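You operate a simulated robot arm through the tools that you are given. There is no shell and no other tool.

You are at the controls of a simulated robot arm. One attempt, no reset.

Task
Put things in order on the white table. At the end: the blue fitting from the white table stands where the small white cone stood; the small blue cone from the white table stands on top of the yellow tape roll; the white fluff from the white table stands where the small blue cone stood; the small white cone from the white table stands where the white fluff stood; whatever was shut is shut again. Leave all else as you found it, and nothing knocked over.

The check looks at the end state, three seconds after you hand in, the way a careful person would. Anything else that was tipped, shoved, dropped, spilled or broken makes it a failure.

Robot
A 6-joint arm with a two-finger gripper, fixed in place. Base frame: the origin is at the foot of the arm, x ahead of it, y to its left, z up; the work surface is at about z = -0.001. Lengths are in m, angles in rad, forces in N, time in s.
With the tool pointing down near the work surface it reaches from about 0.18 to 0.48 m from the base axis. Its first joint turns from -1.152 to 1.152 rad. Payload 1.76 kg.
The tool frame sits at the grasp point between the pads (the TCP): z along the fingers, y along the line on which they close. The tips reach 0.029 m beyond it. The gripper opens to 0.082 m. The gripper's body begins 0.058 m behind the TCP.
Orientation is that of the tool frame in the base frame, as a unit quaternion [x, y, z, w]. With the fingers straight down and closing along the base's y, the tool's x points along the base's -x, its y along +y and its z along -z.

Tools
- The arm moves only by the tool send_rows. Its argument "motion" is a list that holds one entry, the list of rows, each a list of 7 numbers: the shift along the base's x, y, z in mm, then the turn, a rotation vector about the base's x, y, z in rad, then the opening, from 0 (shut) to 1 (fully open). In form: [[[dx, dy, dz, wx, wy, wz, fingers], ...]]. A call has 1 to 20 rows; each row shifts and turns the commanded pose from where the row before left it. Rows are played at 5 a second. More than 0.05 m and 0.15 rad between two rows, or a gripper value outside its range, and nothing of the call is played. Where a pose cannot be reached the arm comes as near as it can. A force on the tool above 40 N (or 10 N above the force at the start of the call, whichever is more), or a blocked arm, ends the call early, and 0.2 s more pass. Each finger halts on what it meets, pressing with about 34 N; the grip force reading is that of the motor and also rises with nothing between the fingers. The clock runs only during rows and for 0.2 s after the last one: add rows that do not move to give the fingers time. The reply holds the time, the measured pose of the TCP, the force on the tool along the base axes, the opening and the grip force, in the units named above and with some noise, with the torque about the TCP (base axes, N m) and any sound that the robot's microphone picked up.
- Cameras (640 x 400 px; columns grow to the right, rows downward): "scene" is fixed at [0.0579, 0.3316, 0.4373]; the picture's right is [-0.78, -0.63, 0.00], its down [-0.30, 0.37, -0.88] and it looks along [0.55, -0.68, -0.48] (base axes); focal length 228 px, centre (320, 200). "wrist" rides on the gripper at [0.079, 0.004, -0.089] in the tool frame; the picture's right is [-0.05, 1.00, 0.00], its down [-0.71, -0.04, -0.71] and it looks along [-0.71, -0.04, 0.71] (tool axes); focal length 256 px, centre (320, 200). There is no depth. A picture from a camera that has moved, and an enlarged one, comes with that camera's place and axes in the base frame and with its lens.
- get_image(camera): a new picture of that camera. The clock stands still meanwhile.
- enlarge(camera, box): a new picture of the part [left, top, right, bottom] of that camera's present view, enlarged. The clock stands still meanwhile.
- sign_off(): hands the job in; it is judged then, once.

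Places have to be worked out from the pictures, the camera data and where the tool is seen. Open the gripper and draw the arm clear of the work before you hand the job in, unless the task says otherwise.

The tools are called after "Request:" by a JSON object that holds its "api" and its "payload". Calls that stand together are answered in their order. send_rows: Moves the arm, as the interface text tells. Its arguments: {"type":"object","properties":{"motion":{"type":"array","items":{"type":"array","items":{"type":"array","items":{"type":"number"}}}}},"required":["motion"]} The other tools are called the same way: get_image (camera) takes a picture; enlarge (camera, box) takes an enlarged picture of a part of a camera's view; sign_off () hands the job in.

At the start:

```text
time: 0.0
tool_pos: [0.234, -0.0665, 0.3414]
ee_rot: [0.001, 1.0, 0.0, 0.0]
contact_force: [-1.4, 0.2, 0.3]
ft_torque: [-0.02, -0.01, -0.01]
finger_gap: 0.0819
grasp_force: 0.1
```

scene: 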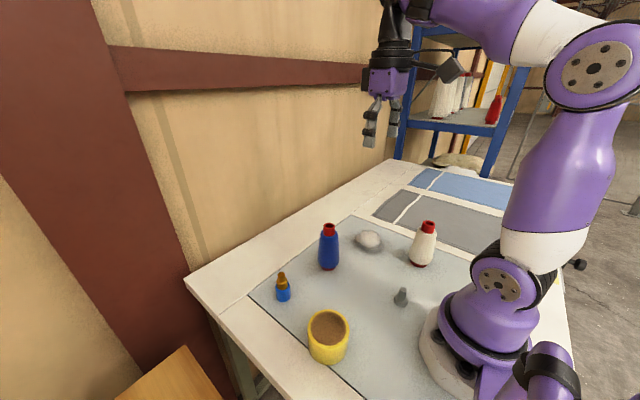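
wrist: 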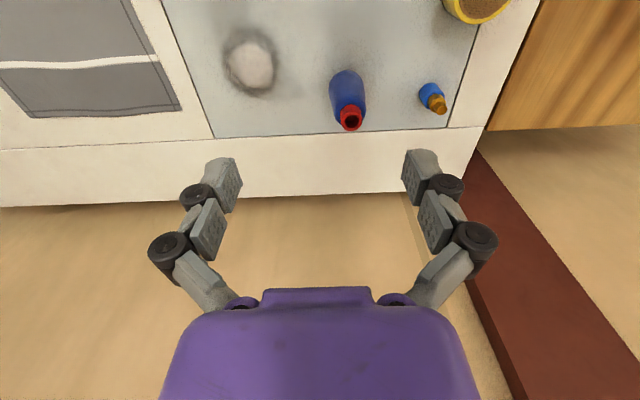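

The scene shows a blue cone, a white cone, white fluff, a blue/orange fitting, a yellow tape roll and a small grey item on a grey mat. I will take enlarged views to identify each item before moving.

Request:
{"api": "enlarge", "payload": {"camera": "scene", "box": [230, 200, 470, 380]}}

Request:
{"api": "get_image", "payload": {"camera": "wrist"}}

Request:
{"api": "enlarge", "payload": {"camera": "scene", "box": [340, 0, 640, 200]}}

```text
2.22 times, centred on (350, 290) of scene
camera zoom: at [0.0579, 0.3316, 0.4373], right [-0.78, -0.63, 0.0], down [-0.3, 0.37, -0.88], along [0.55, -0.68, -0.48], focal length 507 px, centre (253, 0)
```

zoom: 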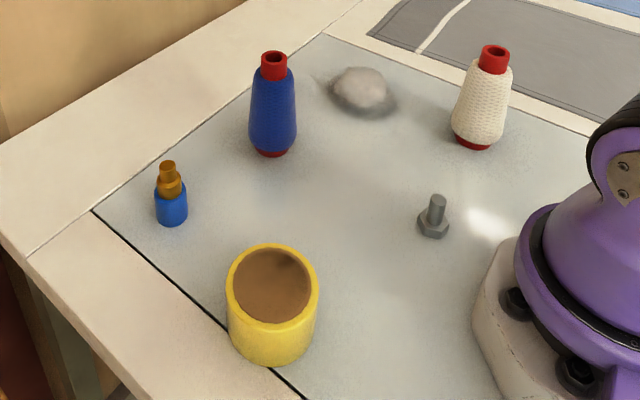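

```text
taken
camera wrist: at [0.1528, -0.0602, 0.431], right [0.05, 1.0, 0.0], down [0.71, -0.04, 0.71], along [0.71, -0.04, -0.71], focal length 256 px, centre (320, 200)
```

wrist: 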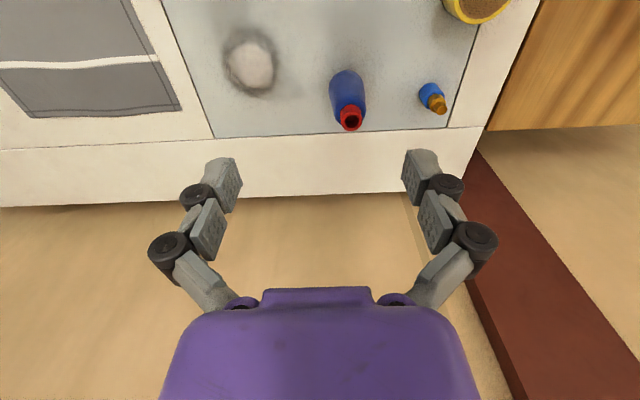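

```text
2.00 times, centred on (490, 100) of scene
camera zoom: at [0.0579, 0.3316, 0.4373], right [-0.78, -0.63, 0.0], down [-0.3, 0.37, -0.88], along [0.55, -0.68, -0.48], focal length 457 px, centre (-20, 400)
```

zoom: 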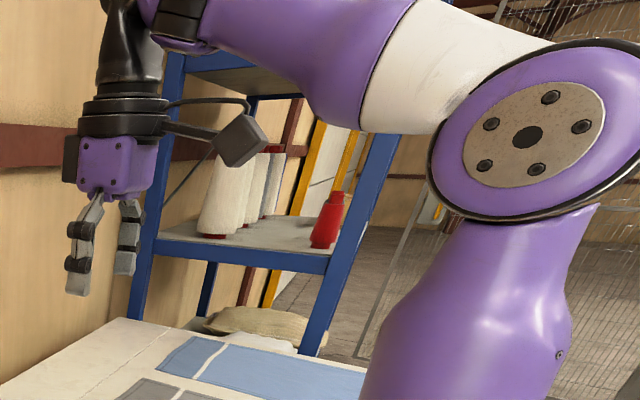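

I judge these approximate positions: blue cone (0.315, -0.024), fitting (0.337, 0.117), tape roll (0.195, 0.138), white cone (0.134, -0.187), fluff (0.27, -0.15). Next I tilt the tool while up high so the wrist camera looks more steeply down on the mat.

Request:
{"api": "send_rows", "payload": {"motion": [[[0, 10, 10, 0, 0.14, 0, 1], [0, 10, 10, 0, 0.14, 0, 1], [0, 10, 10, 0, 0.14, 0, 1], [0, 0, 0, 0, 0, 0, 1], [0, 0, 0, 0, 0, 0, 1]]]}}

Request:
{"api": "get_image", "payload": {"camera": "wrist"}}

```text
time: 1.2
tool_pos: [0.218, -0.0347, 0.2866]
ee_rot: [0.001, 0.978, 0.0, -0.208]
contact_force: [0.2, 0.0, -1.0]
ft_torque: [-0.01, -0.04, -0.01]
finger_gap: 0.082
grasp_force: 0.1
out of reach, approached as far as the arm can: row 1, 2, 3
```

```text
taken
camera wrist: at [0.1804, -0.0285, 0.4002], right [0.05, 1.0, -0.02], down [0.93, -0.04, 0.36], along [0.36, -0.04, -0.93], focal length 256 px, centre (320, 200)
```

wrist: 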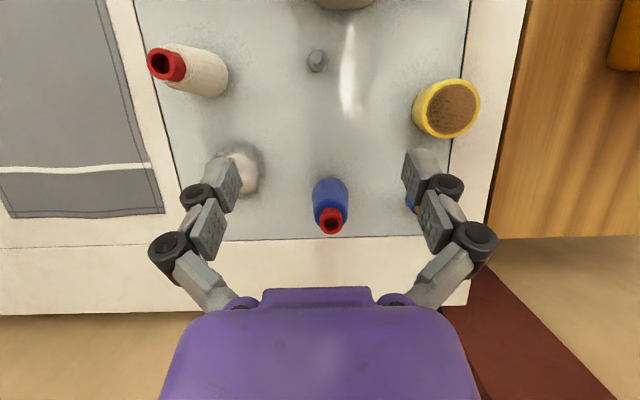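

The arm ran out of reach at that height but got a good steep view. I enlarge the tape roll and the other items to see their true shapes.

Request:
{"api": "enlarge", "payload": {"camera": "wrist", "box": [390, 60, 500, 150]}}

Request:
{"api": "enlarge", "payload": {"camera": "wrist", "box": [130, 30, 360, 250]}}

Request:
{"api": "enlarge", "payload": {"camera": "scene", "box": [290, 290, 370, 370]}}

Request:
{"api": "enlarge", "payload": {"camera": "scene", "box": [330, 200, 450, 280]}}

Request:
{"api": "enlarge", "payload": {"camera": "scene", "box": [260, 210, 360, 310]}}

```text
4.44 times, centred on (445, 105) of wrist
camera zoom: at [0.1804, -0.0285, 0.4002], right [0.05, 1.0, -0.02], down [0.93, -0.04, 0.36], along [0.36, -0.04, -0.93], focal length 1138 px, centre (-236, 622)
```

zoom: 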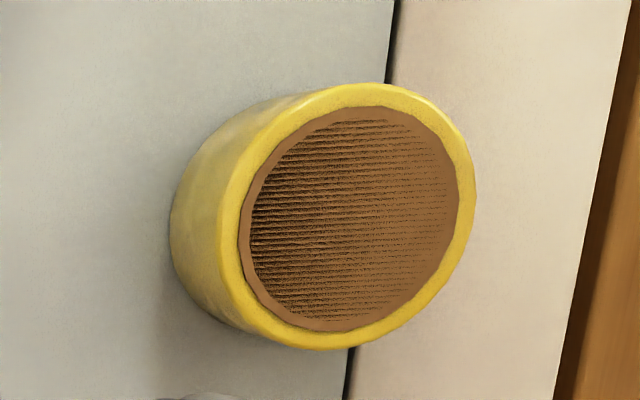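

```text
1.82 times, centred on (245, 140) of wrist
camera zoom: at [0.1804, -0.0285, 0.4002], right [0.05, 1.0, -0.02], down [0.93, -0.04, 0.36], along [0.36, -0.04, -0.93], focal length 465 px, centre (456, 309)
```

zoom: 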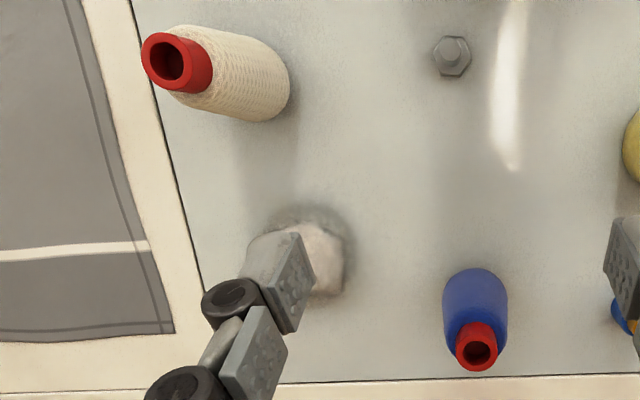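

```text
5.00 times, centred on (330, 330) of scene
camera zoom: at [0.0579, 0.3316, 0.4373], right [-0.78, -0.63, 0.0], down [-0.3, 0.37, -0.88], along [0.55, -0.68, -0.48], focal length 1142 px, centre (270, -450)
```

zoom: 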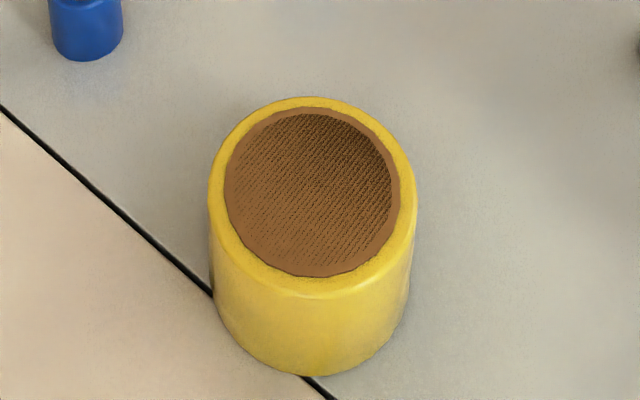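

```text
5.00 times, centred on (390, 240) of scene
camera zoom: at [0.0579, 0.3316, 0.4373], right [-0.78, -0.63, 0.0], down [-0.3, 0.37, -0.88], along [0.55, -0.68, -0.48], focal length 1142 px, centre (-30, 0)
```

zoom: 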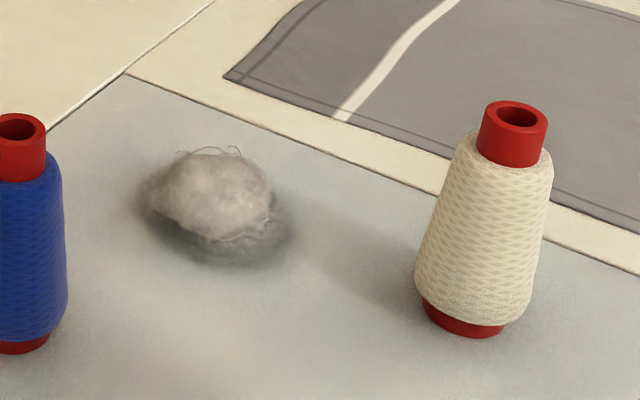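

```text
4.00 times, centred on (310, 260) of scene
camera zoom: at [0.0579, 0.3316, 0.4373], right [-0.78, -0.63, 0.0], down [-0.3, 0.37, -0.88], along [0.55, -0.68, -0.48], focal length 913 px, centre (360, -40)
```

zoom: 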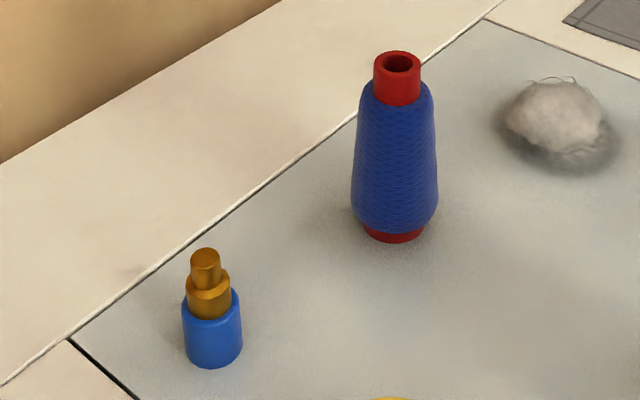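

The tape's brown top looks flat or shallow, but I want a closer view of it to be sure. I lower the arm a little first to see how the commanded pose follows after the out-of-reach rows.

Request:
{"api": "send_rows", "payload": {"motion": [[[0, 0, -30, 0, 0, 0, 1], [0, 0, 0, 0, 0, 0, 1]]]}}

```text
time: 1.8
tool_pos: [0.2174, -0.0359, 0.2568]
ee_rot: [0.001, 0.978, 0.0, -0.207]
contact_force: [0.2, -0.9, -0.1]
ft_torque: [0.04, -0.03, 0.01]
finger_gap: 0.082
grasp_force: 0.1
```

The commanded pose resumes from the reached pose. Now I move down toward the fluff at about (0.25, -0.135, 0.17) for a close look at it and the white cone.

Request:
{"api": "send_rows", "payload": {"motion": [[[8, -25, -21, 0, 0, 0, 1], [8, -25, -22, 0, 0, 0, 1], [8, -25, -22, 0, 0, 0, 1], [8, -24, -22, 0, 0, 0, 1], [0, 0, 0, 0, 0, 0, 1]]]}}

Request:
{"api": "get_image", "payload": {"camera": "wrist"}}

Request:
{"api": "get_image", "payload": {"camera": "scene"}}

```text
time: 3.0
tool_pos: [0.2489, -0.1346, 0.1708]
ee_rot: [0.001, 0.978, -0.001, -0.208]
contact_force: [0.5, -0.6, -0.6]
ft_torque: [0.01, -0.01, -0.02]
finger_gap: 0.082
grasp_force: 0.2
```

```text
taken
camera wrist: at [0.2119, -0.1284, 0.2837], right [0.05, 1.0, -0.02], down [0.93, -0.04, 0.36], along [0.36, -0.04, -0.93], focal length 256 px, centre (320, 200)
```

wrist: 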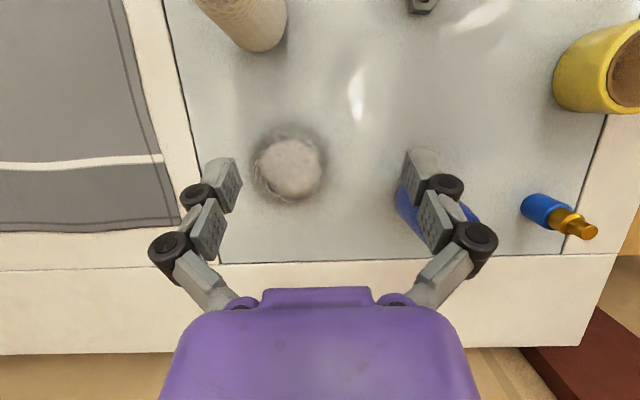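

```text
taken
```

scene: 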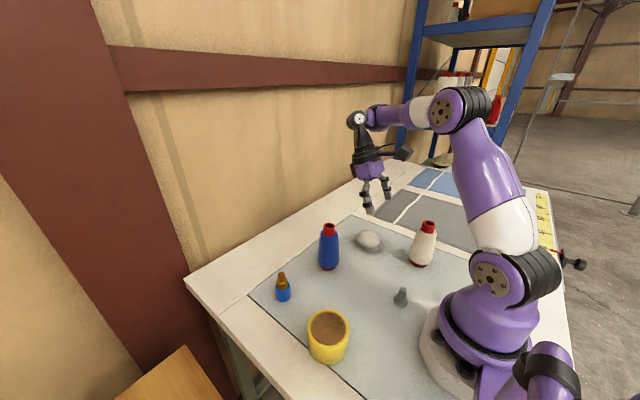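

Request:
{"api": "enlarge", "payload": {"camera": "wrist", "box": [230, 110, 350, 220]}}

Request:
{"api": "enlarge", "payload": {"camera": "wrist", "box": [500, 20, 640, 130]}}

```text
3.64 times, centred on (290, 165) of wrist
camera zoom: at [0.2119, -0.1284, 0.2837], right [0.05, 1.0, -0.02], down [0.93, -0.04, 0.36], along [0.36, -0.04, -0.93], focal length 931 px, centre (429, 327)
```

zoom: 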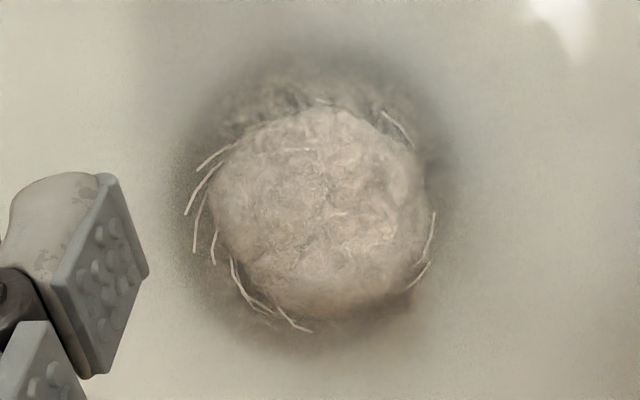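

```text
3.64 times, centred on (570, 75) of wrist
camera zoom: at [0.2119, -0.1284, 0.2837], right [0.05, 1.0, -0.02], down [0.93, -0.04, 0.36], along [0.36, -0.04, -0.93], focal length 931 px, centre (-589, 654)
```

zoom: 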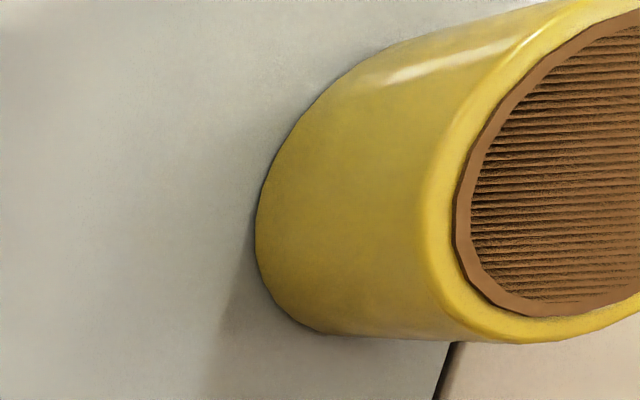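

The fluff is about 60 mm across and roughly 40 mm high, centred near (0.276, -0.170). Next I look down on the tape roll from close above to check whether its top is closed or a hole.

Request:
{"api": "send_rows", "payload": {"motion": [[[0, 0, 40, 0, 0, 0, 1], [-9, 43, 0, 0, 0, 0, 1], [-10, 43, 0, 0, 0, 0, 1], [-10, 44, 0, 0, 0, 0, 1], [-10, 44, 0, 0, 0, 0, 1], [-10, 44, 0, 0, 0, 0, 1], [-10, 42, 0, 0, 0, 0, 1], [0, 0, 0, 0, 0, 0, 1]]]}}

Request:
{"api": "get_image", "payload": {"camera": "wrist"}}

```text
time: 4.8
tool_pos: [0.1909, 0.1259, 0.2092]
ee_rot: [0.0, 0.978, -0.001, -0.209]
contact_force: [1.0, 0.6, 0.5]
ft_torque: [-0.01, 0.01, -0.01]
finger_gap: 0.0821
grasp_force: 0.1
```

```text
taken
camera wrist: at [0.1536, 0.1324, 0.323], right [0.05, 1.0, -0.02], down [0.93, -0.04, 0.36], along [0.36, -0.04, -0.93], focal length 256 px, centre (320, 200)
```

wrist: 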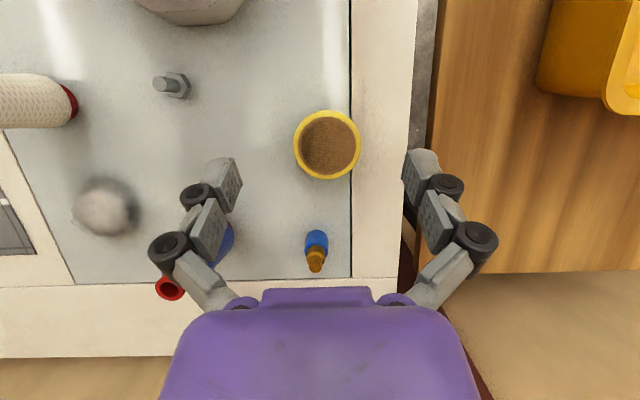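

Request:
{"api": "enlarge", "payload": {"camera": "wrist", "box": [285, 100, 370, 190]}}

Request:
{"api": "enlarge", "payload": {"camera": "wrist", "box": [280, 210, 360, 280]}}

```text
4.44 times, centred on (328, 145) of wrist
camera zoom: at [0.1536, 0.1324, 0.323], right [0.05, 1.0, -0.02], down [0.93, -0.04, 0.36], along [0.36, -0.04, -0.93], focal length 1138 px, centre (287, 444)
```

zoom: 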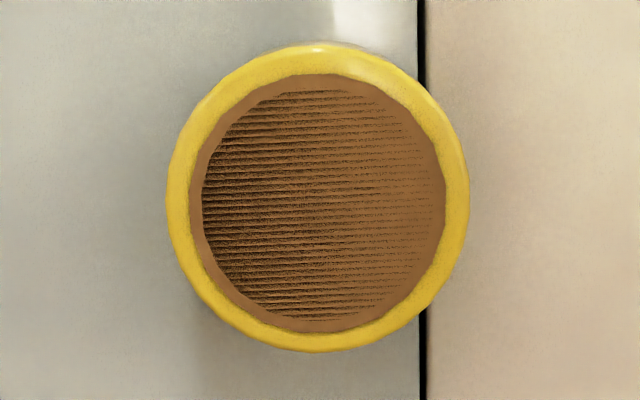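

```text
5.71 times, centred on (320, 245) of wrist
camera zoom: at [0.1536, 0.1324, 0.323], right [0.05, 1.0, -0.02], down [0.93, -0.04, 0.36], along [0.36, -0.04, -0.93], focal length 1463 px, centre (320, -57)
```

zoom: 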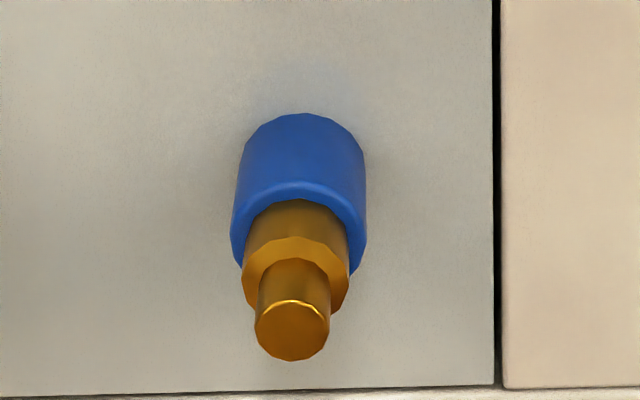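

The tape's brown top is flat and level with its rim (about 69 mm wide, centre near (0.195, 0.132), about 0.055 high), so the cone can stand on it. The fitting sits near (0.338, 0.113). Now I set the tool upright again and move above the blue cone.

Request:
{"api": "send_rows", "payload": {"motion": [[[20, -25, 10, 0, -0.14, 0, 1], [21, -25, 10, 0, -0.14, 0, 1], [21, -25, 0, 0, -0.14, 0, 1], [21, -25, 0, 0, 0, 0, 1], [20, -25, 0, 0, 0, 0, 1], [20, -25, 0, 0, 0, 0, 1], [0, 0, 0, 0, 0, 0, 1]]]}}

Request:
{"api": "get_image", "payload": {"camera": "wrist"}}

Request:
{"api": "get_image", "payload": {"camera": "scene"}}

```text
time: 6.4
tool_pos: [0.3233, -0.0232, 0.2608]
ee_rot: [0.0, 1.0, 0.0, 0.001]
contact_force: [-0.2, 0.4, 0.3]
ft_torque: [0.03, -0.02, 0.04]
finger_gap: 0.0822
grasp_force: 0.0
out of reach, approached as far as the arm can: row 2, 3
```

```text
taken
camera wrist: at [0.2428, -0.0174, 0.3499], right [0.06, 1.0, 0.0], down [0.71, -0.04, 0.71], along [0.71, -0.04, -0.71], focal length 256 px, centre (320, 200)
```

wrist: 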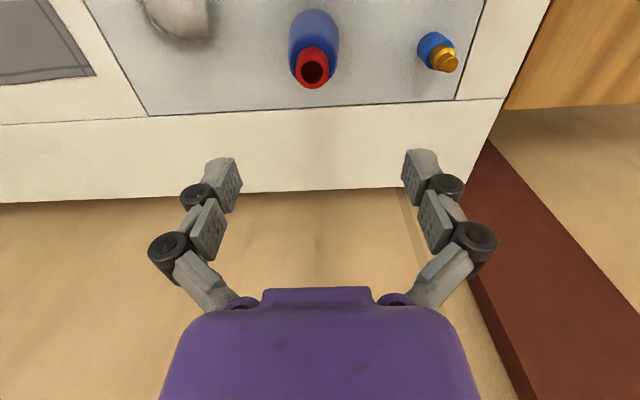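

```text
taken
```

scene: 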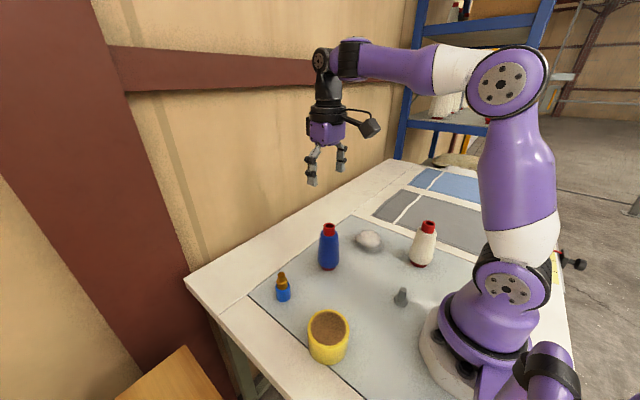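

I zoom in on the blue cone from this pose to fix its position precisely.

Request:
{"api": "enlarge", "payload": {"camera": "wrist", "box": [260, 0, 370, 100]}}

Request:
{"api": "enlarge", "payload": {"camera": "scene", "box": [290, 210, 370, 280]}}

```text
4.00 times, centred on (315, 50) of wrist
camera zoom: at [0.2428, -0.0174, 0.3499], right [0.06, 1.0, 0.0], down [0.71, -0.04, 0.71], along [0.71, -0.04, -0.71], focal length 1024 px, centre (340, 800)
```

zoom: 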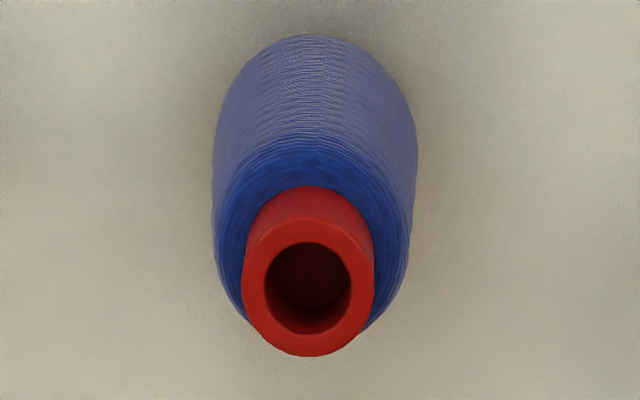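

```text
5.71 times, centred on (330, 245) of scene
camera zoom: at [0.0579, 0.3316, 0.4373], right [-0.78, -0.63, 0.0], down [-0.3, 0.37, -0.88], along [0.55, -0.68, -0.48], focal length 1305 px, centre (263, -57)
```

zoom: 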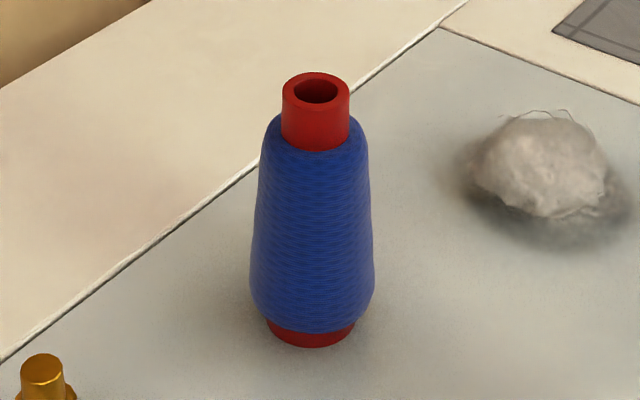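

Wrist and scene estimates agree on the blue cone at about (0.317, -0.026), height about 0.127. I move over it to z = 0.165, with the tips just above its top, and check the alignment.

Request:
{"api": "send_rows", "payload": {"motion": [[[-6, -3, -32, 0, 0, 0, 1], [0, 0, -32, 0, 0, 0, 1], [0, 0, -32, 0, 0, 0, 1], [0, 0, 0, 0, 0, 0, 1]]]}}

Request:
{"api": "get_image", "payload": {"camera": "wrist"}}

Request:
{"api": "enlarge", "payload": {"camera": "scene", "box": [270, 160, 400, 290]}}

```text
time: 7.4
tool_pos: [0.3183, -0.0256, 0.1623]
ee_rot: [0.0, 1.0, 0.0, 0.0]
contact_force: [-0.1, 0.6, -0.2]
ft_torque: [0.0, 0.01, 0.02]
finger_gap: 0.0823
grasp_force: 0.0
```

```text
taken
camera wrist: at [0.2367, -0.0192, 0.2528], right [0.05, 1.0, 0.0], down [0.71, -0.04, 0.71], along [0.71, -0.04, -0.71], focal length 256 px, centre (320, 200)
```

wrist: 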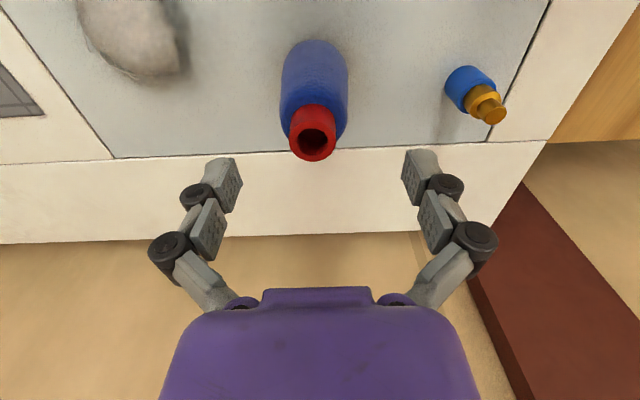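

```text
3.08 times, centred on (335, 225) of scene
camera zoom: at [0.0579, 0.3316, 0.4373], right [-0.78, -0.63, 0.0], down [-0.3, 0.37, -0.88], along [0.55, -0.68, -0.48], focal length 703 px, centre (274, 123)
```

zoom: 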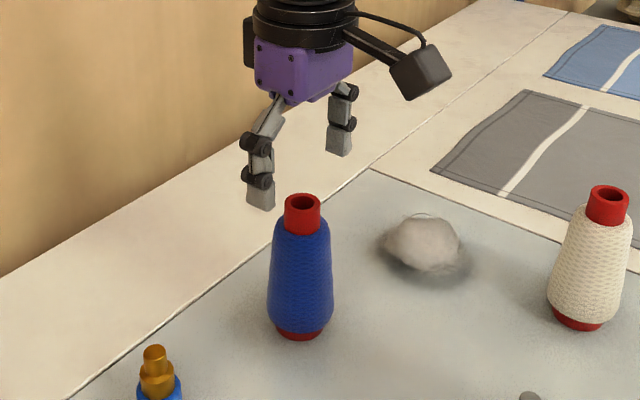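

Relative to the fingers the cone sits about 5 mm toward -y and is well aligned in x. I shift by that much and descend to z = 0.085 around the cone with the fingers open, then check before closing.

Request:
{"api": "send_rows", "payload": {"motion": [[[0, -5, 0, 0, 0, 0, 1], [0, 0, -20, 0, 0, 0, 1], [0, 0, -20, 0, 0, 0, 1], [0, 0, -20, 0, 0, 0, 1], [0, 0, -17, 0, 0, 0, 1], [0, 0, 0, 0, 0, 0, 1]]]}}

Request:
{"api": "get_image", "payload": {"camera": "wrist"}}

Request:
{"api": "enlarge", "payload": {"camera": "scene", "box": [270, 180, 390, 290]}}

```text
time: 8.8
tool_pos: [0.318, -0.0303, 0.0876]
ee_rot: [0.002, 1.0, 0.0, 0.0]
contact_force: [0.1, -0.2, 0.1]
ft_torque: [0.03, 0.0, 0.0]
finger_gap: 0.0822
grasp_force: 0.1
```

```text
taken
camera wrist: at [0.2369, -0.0244, 0.1765], right [0.05, 1.0, 0.0], down [0.71, -0.04, 0.71], along [0.71, -0.04, -0.71], focal length 256 px, centre (320, 200)
```

wrist: 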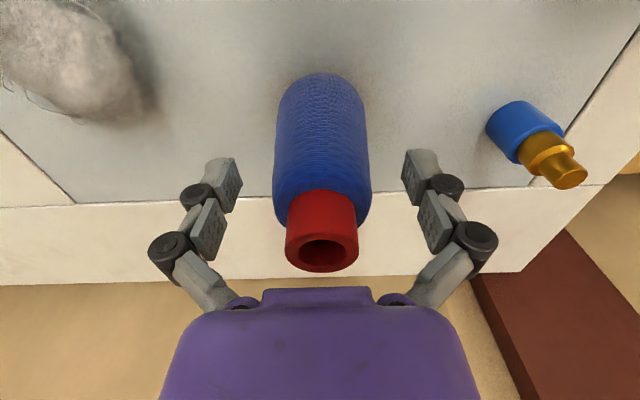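

```text
3.64 times, centred on (330, 235) of scene
camera zoom: at [0.0579, 0.3316, 0.4373], right [-0.78, -0.63, 0.0], down [-0.3, 0.37, -0.88], along [0.55, -0.68, -0.48], focal length 830 px, centre (284, 73)
```

zoom: 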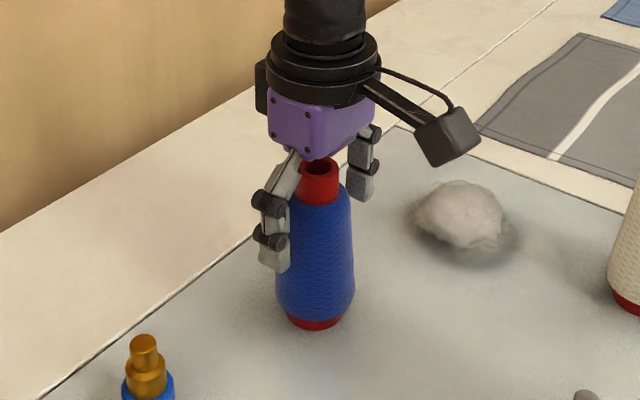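

The cone is centred between the fingers (column about 321, finger midpoint about 322). I close the grip now without moving.

Request:
{"api": "send_rows", "payload": {"motion": [[[0, 0, 0, 0, 0, 0, 0.8], [0, 0, 0, 0, 0, 0, 0.6], [0, 0, 0, 0, 0, 0, 0.3], [0, 0, 0, 0, 0, 0, 0.3], [0, 0, 0, 0, 0, 0, 0.3]]]}}

Request:
{"api": "get_image", "payload": {"camera": "wrist"}}

```text
time: 10.0
tool_pos: [0.3178, -0.0306, 0.0884]
ee_rot: [0.0, 1.0, 0.001, 0.001]
contact_force: [0.0, 3.1, 9.2]
ft_torque: [0.02, 0.02, 0.02]
finger_gap: 0.0446
grasp_force: 33.8
```

```text
taken
camera wrist: at [0.237, -0.0244, 0.1769], right [0.05, 1.0, 0.0], down [0.7, -0.04, 0.71], along [0.71, -0.04, -0.71], focal length 256 px, centre (320, 200)
```

wrist: 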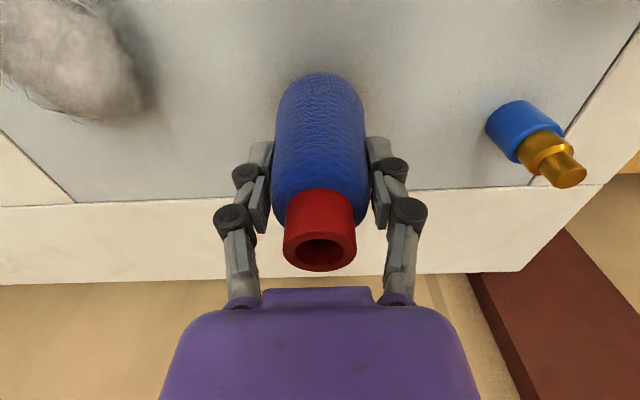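

Gripped with gap 44.6 mm and 34 N. I lift slowly by 25 mm and verify the hold.

Request:
{"api": "send_rows", "payload": {"motion": [[[0, 0, 5, 0, 0, 0, 0.3], [0, 0, 10, 0, 0, 0, 0.3], [0, 0, 10, 0, 0, 0, 0.3], [0, 0, 0, 0, 0, 0, 0.3]]]}}

Request:
{"api": "enlarge", "payload": {"camera": "scene", "box": [270, 180, 390, 290]}}

Request:
{"api": "get_image", "payload": {"camera": "wrist"}}

```text
time: 11.0
tool_pos: [0.3169, -0.0314, 0.1131]
ee_rot: [0.0, 1.0, 0.0, 0.0]
contact_force: [-0.1, -0.2, -1.6]
ft_torque: [0.03, 0.01, -0.02]
finger_gap: 0.0448
grasp_force: 33.7
```

```text
3.64 times, centred on (330, 235) of scene
camera zoom: at [0.0579, 0.3316, 0.4373], right [-0.78, -0.63, 0.0], down [-0.3, 0.37, -0.88], along [0.55, -0.68, -0.48], focal length 830 px, centre (284, 73)
```

zoom: 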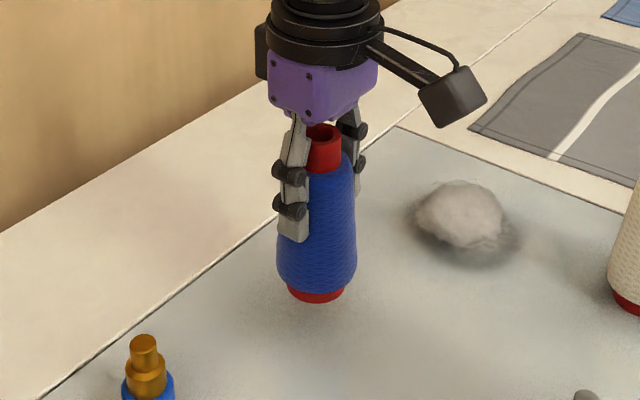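

```text
taken
camera wrist: at [0.2364, -0.0244, 0.202], right [0.05, 1.0, 0.0], down [0.71, -0.04, 0.71], along [0.71, -0.04, -0.71], focal length 256 px, centre (320, 200)
```

wrist: 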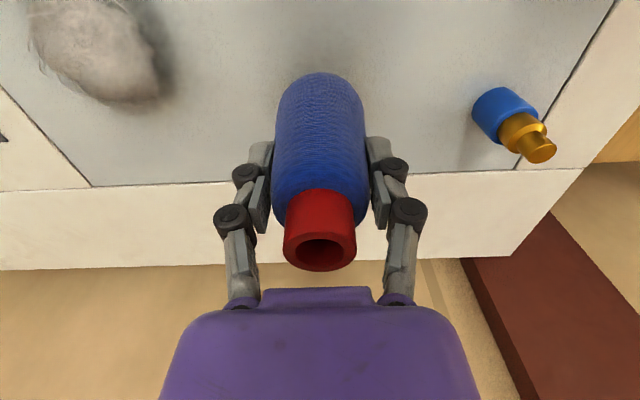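

The cone is held firmly and hangs straight. I raise it to z = 0.19 and carry it over to the tape roll at about (0.197, 0.130).

Request:
{"api": "send_rows", "payload": {"motion": [[[0, 0, 38, 0, 0, 0, 0.3], [0, 0, 38, 0, 0, 0, 0.3], [-20, 27, 0, 0, 0, 0, 0.3], [-20, 27, 0, 0, 0, 0, 0.3], [-20, 27, 0, 0, 0, 0, 0.3], [-20, 27, 0, 0, 0, 0, 0.3], [-20, 27, 0, 0, 0, 0, 0.3], [-20, 26, 0, 0, 0, 0, 0.3], [0, 0, 0, 0, 0, 0, 0.3], [0, 0, 0, 0, 0, 0, 0.3]]]}}

Request:
{"api": "get_image", "payload": {"camera": "wrist"}}

Request:
{"api": "enlarge", "payload": {"camera": "scene", "box": [240, 210, 420, 380]}}

```text
time: 13.2
tool_pos: [0.1993, 0.1291, 0.189]
ee_rot: [0.001, 1.0, 0.0, 0.0]
contact_force: [-0.2, -0.6, -1.6]
ft_torque: [0.01, 0.01, 0.01]
finger_gap: 0.0447
grasp_force: 34.3
```

```text
taken
camera wrist: at [0.1176, 0.1362, 0.2774], right [0.05, 1.0, 0.0], down [0.71, -0.04, 0.71], along [0.71, -0.04, -0.71], focal length 256 px, centre (320, 200)
```

wrist: 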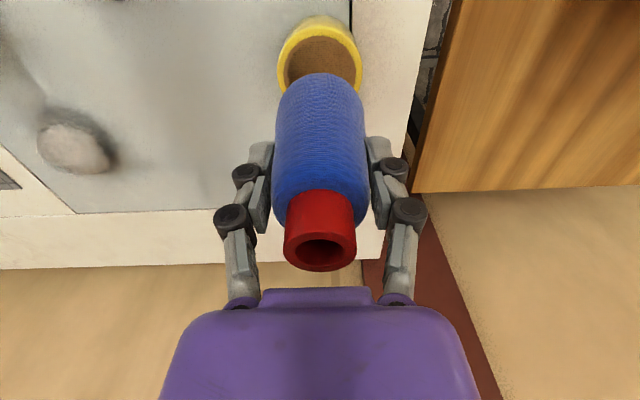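

```text
2.35 times, centred on (330, 295) of scene
camera zoom: at [0.0579, 0.3316, 0.4373], right [-0.78, -0.63, 0.0], down [-0.3, 0.37, -0.88], along [0.55, -0.68, -0.48], focal length 537 px, centre (296, -24)
```

zoom: 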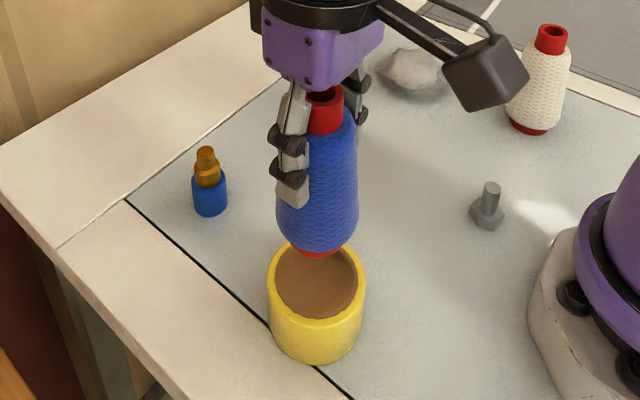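

The cone is aligned in y with the tape (both near column 320). I zoom in to check x alignment before lowering.

Request:
{"api": "enlarge", "payload": {"camera": "wrist", "box": [265, 0, 375, 100]}}

Request:
{"api": "enlarge", "payload": {"camera": "scene", "box": [290, 270, 380, 370]}}

```text
4.00 times, centred on (320, 50) of wrist
camera zoom: at [0.1176, 0.1362, 0.2774], right [0.05, 1.0, 0.0], down [0.71, -0.04, 0.71], along [0.71, -0.04, -0.71], focal length 1024 px, centre (320, 800)
```

zoom: 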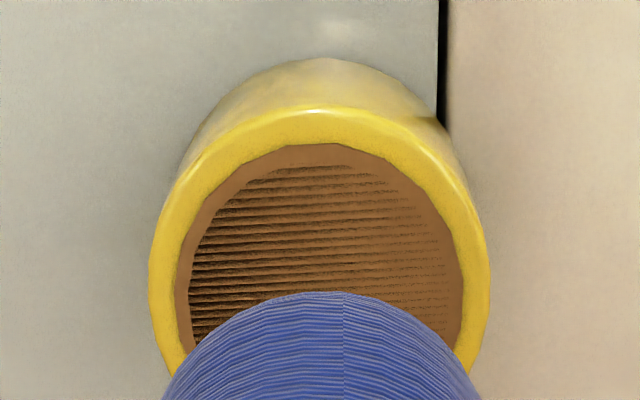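

```text
4.00 times, centred on (335, 320) of scene
camera zoom: at [0.0579, 0.3316, 0.4373], right [-0.78, -0.63, 0.0], down [-0.3, 0.37, -0.88], along [0.55, -0.68, -0.48], focal length 913 px, centre (260, -280)
```

zoom: 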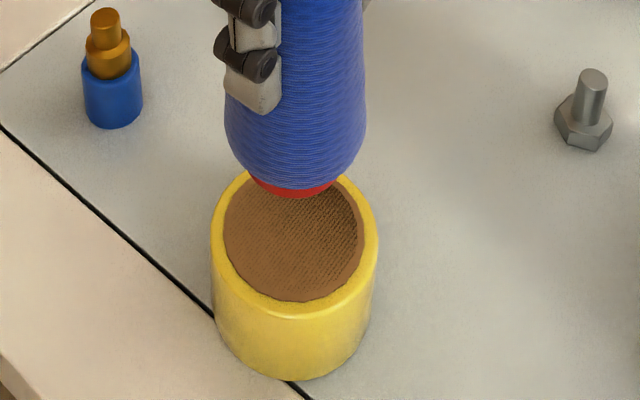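

The tape centre computes to about (0.196, 0.132) and the cone hangs over it within 1–2 mm. I lower to z = 0.152, then approach contact in small steps.

Request:
{"api": "send_rows", "payload": {"motion": [[[0, 0, -15, 0, 0, 0, 0.3], [0, 0, -15, 0, 0, 0, 0.3], [0, 0, -5, 0, 0, 0, 0.3], [0, 0, 0, 0, 0, 0, 0.3]]]}}

Request:
{"api": "enlarge", "payload": {"camera": "scene", "box": [290, 270, 380, 370]}}

```text
time: 14.2
tool_pos: [0.1972, 0.1298, 0.1545]
ee_rot: [0.0, 1.0, 0.0, 0.0]
contact_force: [-0.1, 0.2, -1.2]
ft_torque: [0.05, -0.01, 0.04]
finger_gap: 0.0448
grasp_force: 33.6
```

```text
4.00 times, centred on (335, 320) of scene
camera zoom: at [0.0579, 0.3316, 0.4373], right [-0.78, -0.63, 0.0], down [-0.3, 0.37, -0.88], along [0.55, -0.68, -0.48], focal length 913 px, centre (260, -280)
```

zoom: 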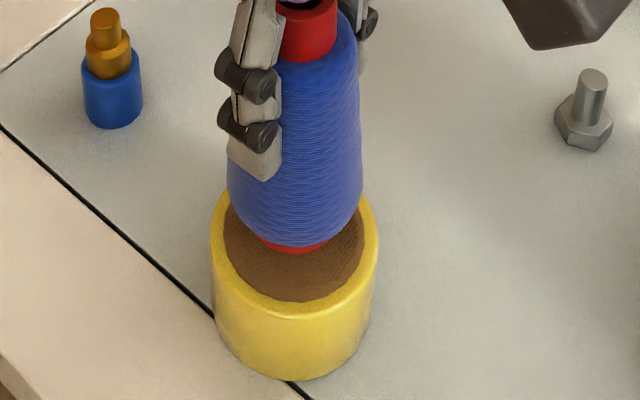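

Contact force is still only the weight. I continue down in 2 mm steps.

Request:
{"api": "send_rows", "payload": {"motion": [[[0, 0, -2, 0, 0, 0, 0.3], [0, 0, -2, 0, 0, 0, 0.3], [0, 0, -2, 0, 0, 0, 0.3], [0, 0, 0, 0, 0, 0, 0.3]]]}}

```text
time: 15.2
tool_pos: [0.1985, 0.13, 0.1473]
ee_rot: [0.001, 1.0, 0.0, 0.0]
contact_force: [0.1, -0.2, -1.4]
ft_torque: [-0.01, -0.01, 0.0]
finger_gap: 0.0448
grasp_force: 34.0
```

No contact yet; I go on with 2 mm steps.

Request:
{"api": "send_rows", "payload": {"motion": [[[0, 0, -2, 0, 0, 0, 0.3], [0, 0, -1, 0, 0, 0, 0.3], [0, 0, 0, 0, 0, 0, 0.3]]]}}

Request:
{"api": "enlarge", "payload": {"camera": "scene", "box": [290, 270, 380, 370]}}

```text
time: 16.0
tool_pos: [0.1979, 0.1302, 0.1451]
ee_rot: [0.001, 1.0, -0.001, 0.0]
contact_force: [0.1, 0.1, -1.9]
ft_torque: [-0.02, 0.01, 0.02]
finger_gap: 0.0449
grasp_force: 33.6
```

```text
4.00 times, centred on (335, 320) of scene
camera zoom: at [0.0579, 0.3316, 0.4373], right [-0.78, -0.63, 0.0], down [-0.3, 0.37, -0.88], along [0.55, -0.68, -0.48], focal length 913 px, centre (260, -280)
```

zoom: 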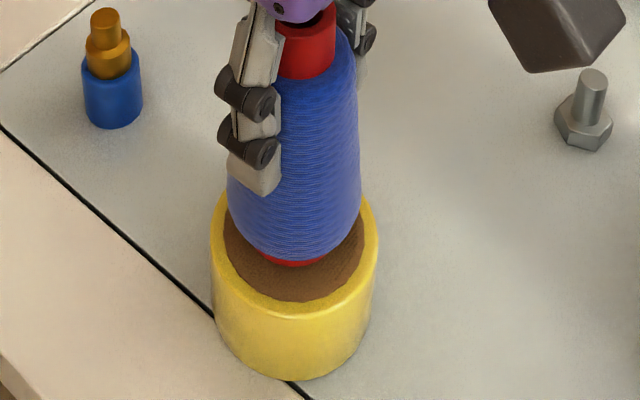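

Still free; the flange's lower edge approaches the brown disc. I continue in 1.5 mm steps.

Request:
{"api": "send_rows", "payload": {"motion": [[[0, 0, -1.5, 0, 0, 0, 0.3], [0, 0, -1.5, 0, 0, 0, 0.3], [0, 0, 0, 0, 0, 0, 0.3]]]}}

```text
time: 16.8
tool_pos: [0.1975, 0.1309, 0.1428]
ee_rot: [0.001, 1.0, 0.0, 0.0]
contact_force: [0.7, 0.6, -1.3]
ft_torque: [0.0, 0.01, -0.03]
finger_gap: 0.0446
grasp_force: 33.6
```

Request:
{"api": "send_rows", "payload": {"motion": [[[0, 0, -1.5, 0, 0, 0, 0.3], [0, 0, -1, 0, 0, 0, 0.3], [0, 0, 0, 0, 0, 0, 0.3]]]}}

Request:
{"api": "enlarge", "payload": {"camera": "scene", "box": [290, 270, 380, 370]}}

```text
time: 17.6
tool_pos: [0.1977, 0.1302, 0.139]
ee_rot: [0.0, 1.0, -0.001, 0.0]
contact_force: [0.4, -0.2, -1.4]
ft_torque: [0.01, -0.03, 0.01]
finger_gap: 0.0448
grasp_force: 34.3
```

```text
4.00 times, centred on (335, 320) of scene
camera zoom: at [0.0579, 0.3316, 0.4373], right [-0.78, -0.63, 0.0], down [-0.3, 0.37, -0.88], along [0.55, -0.68, -0.48], focal length 913 px, centre (260, -280)
```

zoom: 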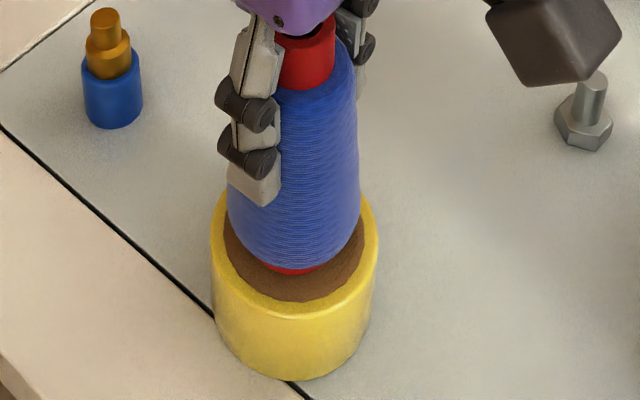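

The flange bottom still seems about 2–3 mm above the disc. I continue in 1 mm steps.

Request:
{"api": "send_rows", "payload": {"motion": [[[0, 0, -1, 0, 0, 0, 0.3], [0, 0, -1, 0, 0, 0, 0.3], [0, 0, 0, 0, 0, 0, 0.3]]]}}

```text
time: 18.4
tool_pos: [0.1976, 0.1302, 0.1363]
ee_rot: [0.0, 1.0, -0.001, 0.0]
contact_force: [0.2, 0.4, -1.7]
ft_torque: [0.0, 0.0, -0.03]
finger_gap: 0.0448
grasp_force: 34.5
```

Request:
{"api": "send_rows", "payload": {"motion": [[[0, 0, -1, 0, 0, 0, 0.3], [0, 0, -1, 0, 0, 0, 0.3], [0, 0, 0, 0, 0, 0, 0.3]]]}}

Request:
{"api": "enlarge", "payload": {"camera": "scene", "box": [290, 270, 380, 370]}}

Request:
{"api": "get_image", "payload": {"camera": "wrist"}}

```text
time: 19.2
tool_pos: [0.198, 0.1308, 0.1347]
ee_rot: [0.0, 1.0, -0.001, 0.0]
contact_force: [-0.6, -0.1, 0.3]
ft_torque: [0.0, -0.01, 0.0]
finger_gap: 0.0467
grasp_force: 0.0
```

```text
4.00 times, centred on (335, 320) of scene
camera zoom: at [0.0579, 0.3316, 0.4373], right [-0.78, -0.63, 0.0], down [-0.3, 0.37, -0.88], along [0.55, -0.68, -0.48], focal length 913 px, centre (260, -280)
```

zoom: 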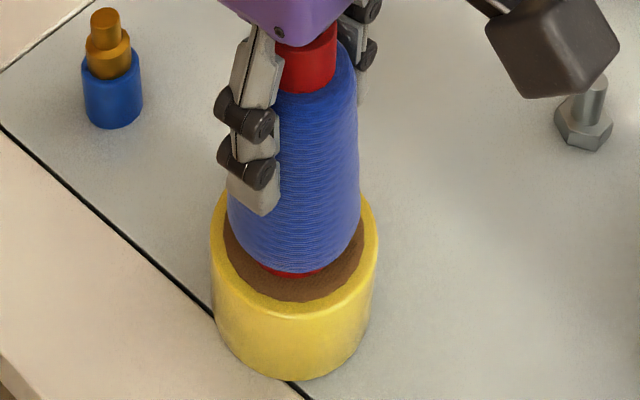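

```text
taken
camera wrist: at [0.1166, 0.1366, 0.2237], right [0.05, 1.0, 0.0], down [0.71, -0.04, 0.71], along [0.71, -0.04, -0.71], focal length 256 px, centre (320, 200)
```

wrist: 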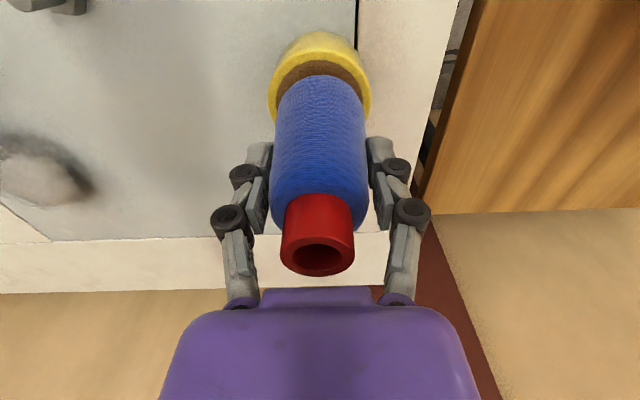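

The grip force dropped to zero and the gap widened slightly, so the cone seems to have come to rest on the tape. I hold still one moment and read again.

Request:
{"api": "send_rows", "payload": {"motion": [[[0, 0, 0, 0, 0, 0, 0.57]]]}}

Request:
{"api": "enlarge", "payload": {"camera": "scene", "box": [290, 270, 380, 370]}}

Request:
{"api": "enlarge", "payload": {"camera": "wrist", "box": [220, 20, 420, 290]}}

```text
time: 19.6
tool_pos: [0.1976, 0.1312, 0.1362]
ee_rot: [0.0, 1.0, -0.001, 0.0]
contact_force: [0.8, -1.0, -0.5]
ft_torque: [-0.01, -0.01, 0.0]
finger_gap: 0.0469
grasp_force: 0.0
```

```text
4.00 times, centred on (335, 320) of scene
camera zoom: at [0.0579, 0.3316, 0.4373], right [-0.78, -0.63, 0.0], down [-0.3, 0.37, -0.88], along [0.55, -0.68, -0.48], focal length 913 px, centre (260, -280)
```

zoom: 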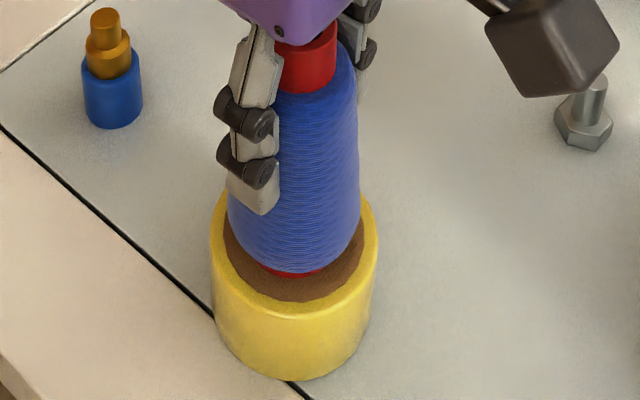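

```text
1.48 times, centred on (320, 155) of wrist
camera zoom: at [0.1167, 0.1367, 0.224], right [0.05, 1.0, 0.0], down [0.71, -0.04, 0.71], along [0.71, -0.04, -0.71], focal length 379 px, centre (320, 267)
```

zoom: 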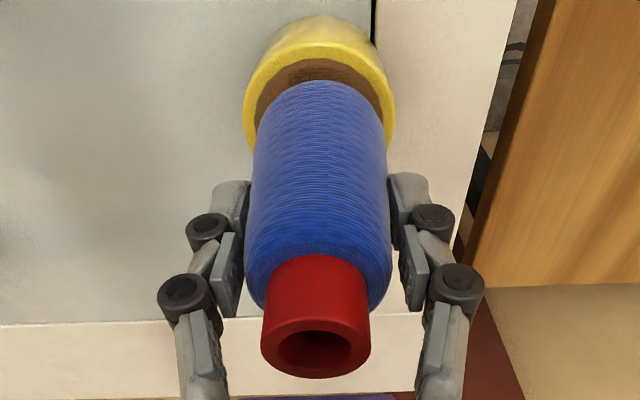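

The fingers are slack and the tool carries no weight, so the cone should be standing. I zoom in on its foot to make sure it rests flat on the tape.

Request:
{"api": "enlarge", "payload": {"camera": "scene", "box": [305, 315, 355, 347]}}

Request:
{"api": "enlarge", "payload": {"camera": "scene", "box": [295, 250, 365, 370]}}

```text
12.50 times, centred on (330, 331) of scene
camera zoom: at [0.0579, 0.3316, 0.4373], right [-0.78, -0.63, 0.0], down [-0.3, 0.37, -0.88], along [0.55, -0.68, -0.48], focal length 2854 px, centre (195, -1438)
```

zoom: 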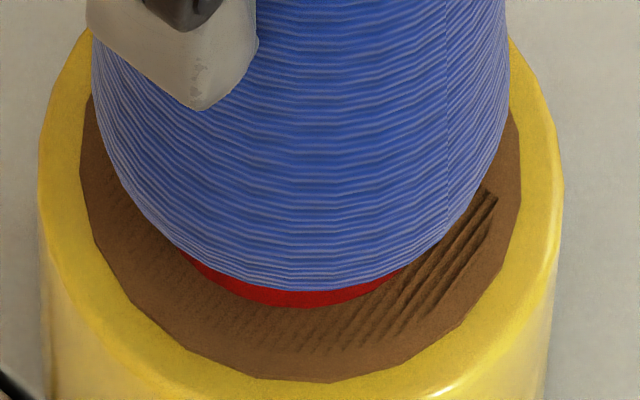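

```text
3.33 times, centred on (330, 310) of scene
camera zoom: at [0.0579, 0.3316, 0.4373], right [-0.78, -0.63, 0.0], down [-0.3, 0.37, -0.88], along [0.55, -0.68, -0.48], focal length 761 px, centre (287, -167)
```

zoom: 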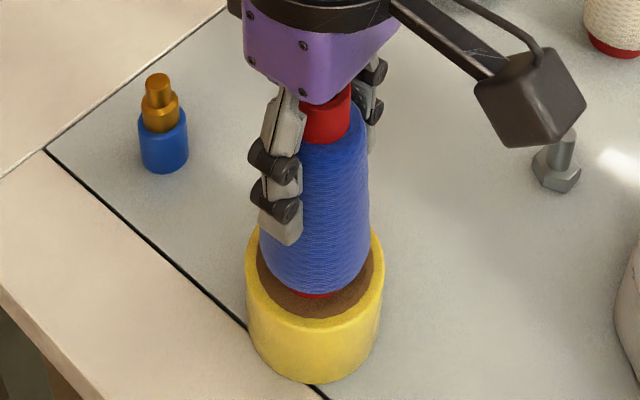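

The cone stands flat and centred on the brown disc. I open the fingers fully and rise straight up.

Request:
{"api": "send_rows", "payload": {"motion": [[[0, 0, 0, 0, 0, 0, 0.7], [0, 0, 0, 0, 0, 0, 1], [0, 0, 0, 0, 0, 0, 1], [0, 0, 20, 0, 0, 0, 1], [0, 0, 35, 0, 0, 0, 1], [0, 0, 35, 0, 0, 0, 1], [0, 0, 0, 0, 0, 0, 1]]]}}

Request:
{"api": "get_image", "payload": {"camera": "scene"}}

Request:
{"api": "get_image", "payload": {"camera": "wrist"}}

```text
time: 21.2
tool_pos: [0.1985, 0.1306, 0.2235]
ee_rot: [0.001, 1.0, -0.001, 0.0]
contact_force: [0.4, 0.0, -0.6]
ft_torque: [0.0, 0.02, -0.06]
finger_gap: 0.0818
grasp_force: 0.0
```

```text
taken
```

scene: 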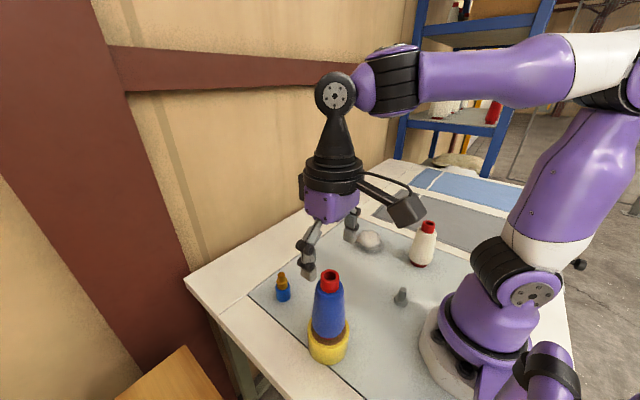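

```text
taken
camera wrist: at [0.1174, 0.1366, 0.3138], right [0.05, 1.0, 0.0], down [0.71, -0.04, 0.71], along [0.71, -0.04, -0.71], focal length 256 px, centre (320, 200)
```

wrist: 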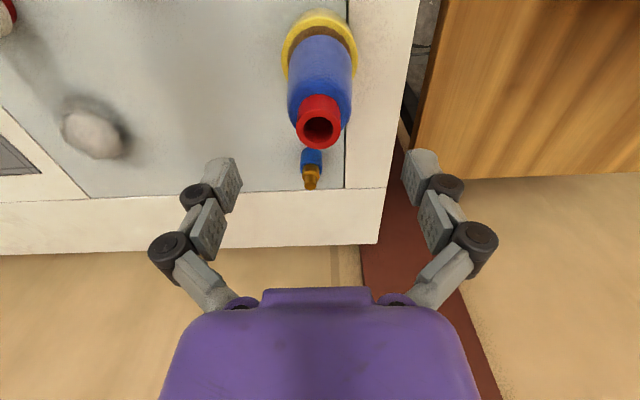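

The blue cone stands on the tape roll. Next is the fluff at about (0.275, -0.168): I move above it to z ≈ 0.15 and look.

Request:
{"api": "send_rows", "payload": {"motion": [[[0, 0, 10, 0, 0, 0, 1], [8, -37, 0, 0, 0, 0, 1], [10, -38, 0, 0, 0, 0, 1], [10, -38, 0, 0, 0, 0, 1], [10, -38, 0, 0, 0, 0, 1], [10, -38, 0, 0, 0, 0, 1], [10, -38, 0, 0, 0, 0, 1], [10, -37, -10, 0, 0, 0, 1], [11, -37, -20, 0, 0, 0, 1], [0, 0, -30, 0, 0, 0, 1], [0, 0, -24, 0, 0, 0, 1], [0, 0, 0, 0, 0, 0, 1]]]}}

Request:
{"api": "get_image", "payload": {"camera": "wrist"}}

Request:
{"api": "enlarge", "payload": {"camera": "scene", "box": [310, 160, 450, 290]}}

```text
time: 23.8
tool_pos: [0.2759, -0.1707, 0.1521]
ee_rot: [0.0, 1.0, 0.0, -0.001]
contact_force: [-0.6, 0.1, -0.4]
ft_torque: [0.0, 0.0, -0.02]
finger_gap: 0.082
grasp_force: 0.1
```

```text
taken
camera wrist: at [0.1952, -0.1646, 0.2402], right [0.05, 1.0, 0.0], down [0.71, -0.04, 0.71], along [0.71, -0.04, -0.71], focal length 256 px, centre (320, 200)
```

wrist: 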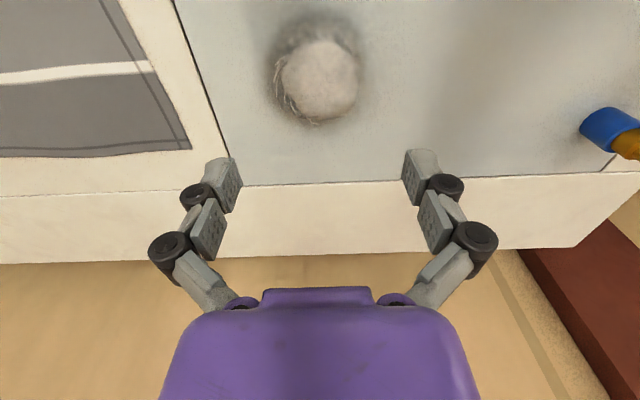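

```text
3.08 times, centred on (380, 225) of scene
camera zoom: at [0.0579, 0.3316, 0.4373], right [-0.78, -0.63, 0.0], down [-0.3, 0.37, -0.88], along [0.55, -0.68, -0.48], focal length 703 px, centre (135, 123)
```

zoom: 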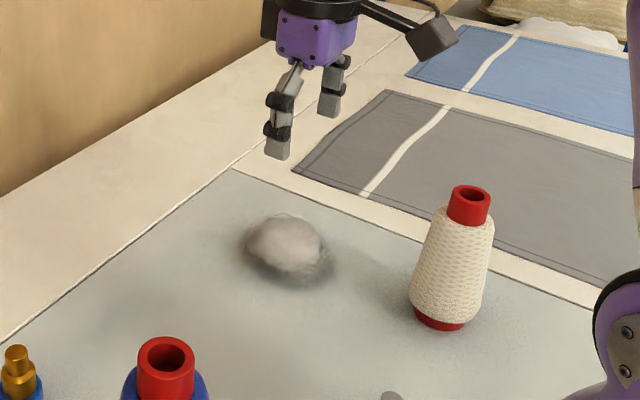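

The fluff is centred under the gripper (column about 320). I zoom in to check its width against the finger opening.

Request:
{"api": "enlarge", "payload": {"camera": "wrist", "box": [255, 0, 385, 140]}}

```text
2.86 times, centred on (320, 70) of wrist
camera zoom: at [0.1952, -0.1646, 0.2402], right [0.05, 1.0, 0.0], down [0.71, -0.04, 0.71], along [0.71, -0.04, -0.71], focal length 731 px, centre (320, 571)
```

zoom: 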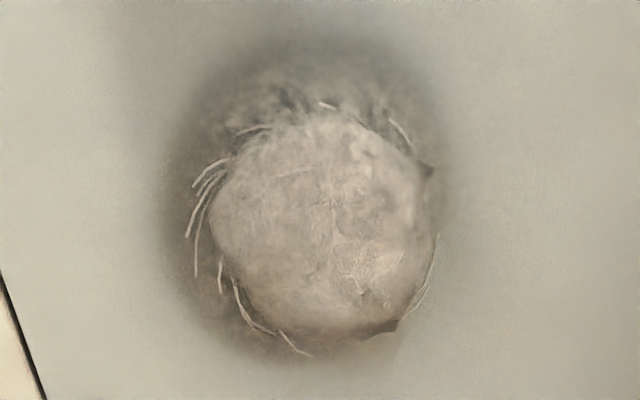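

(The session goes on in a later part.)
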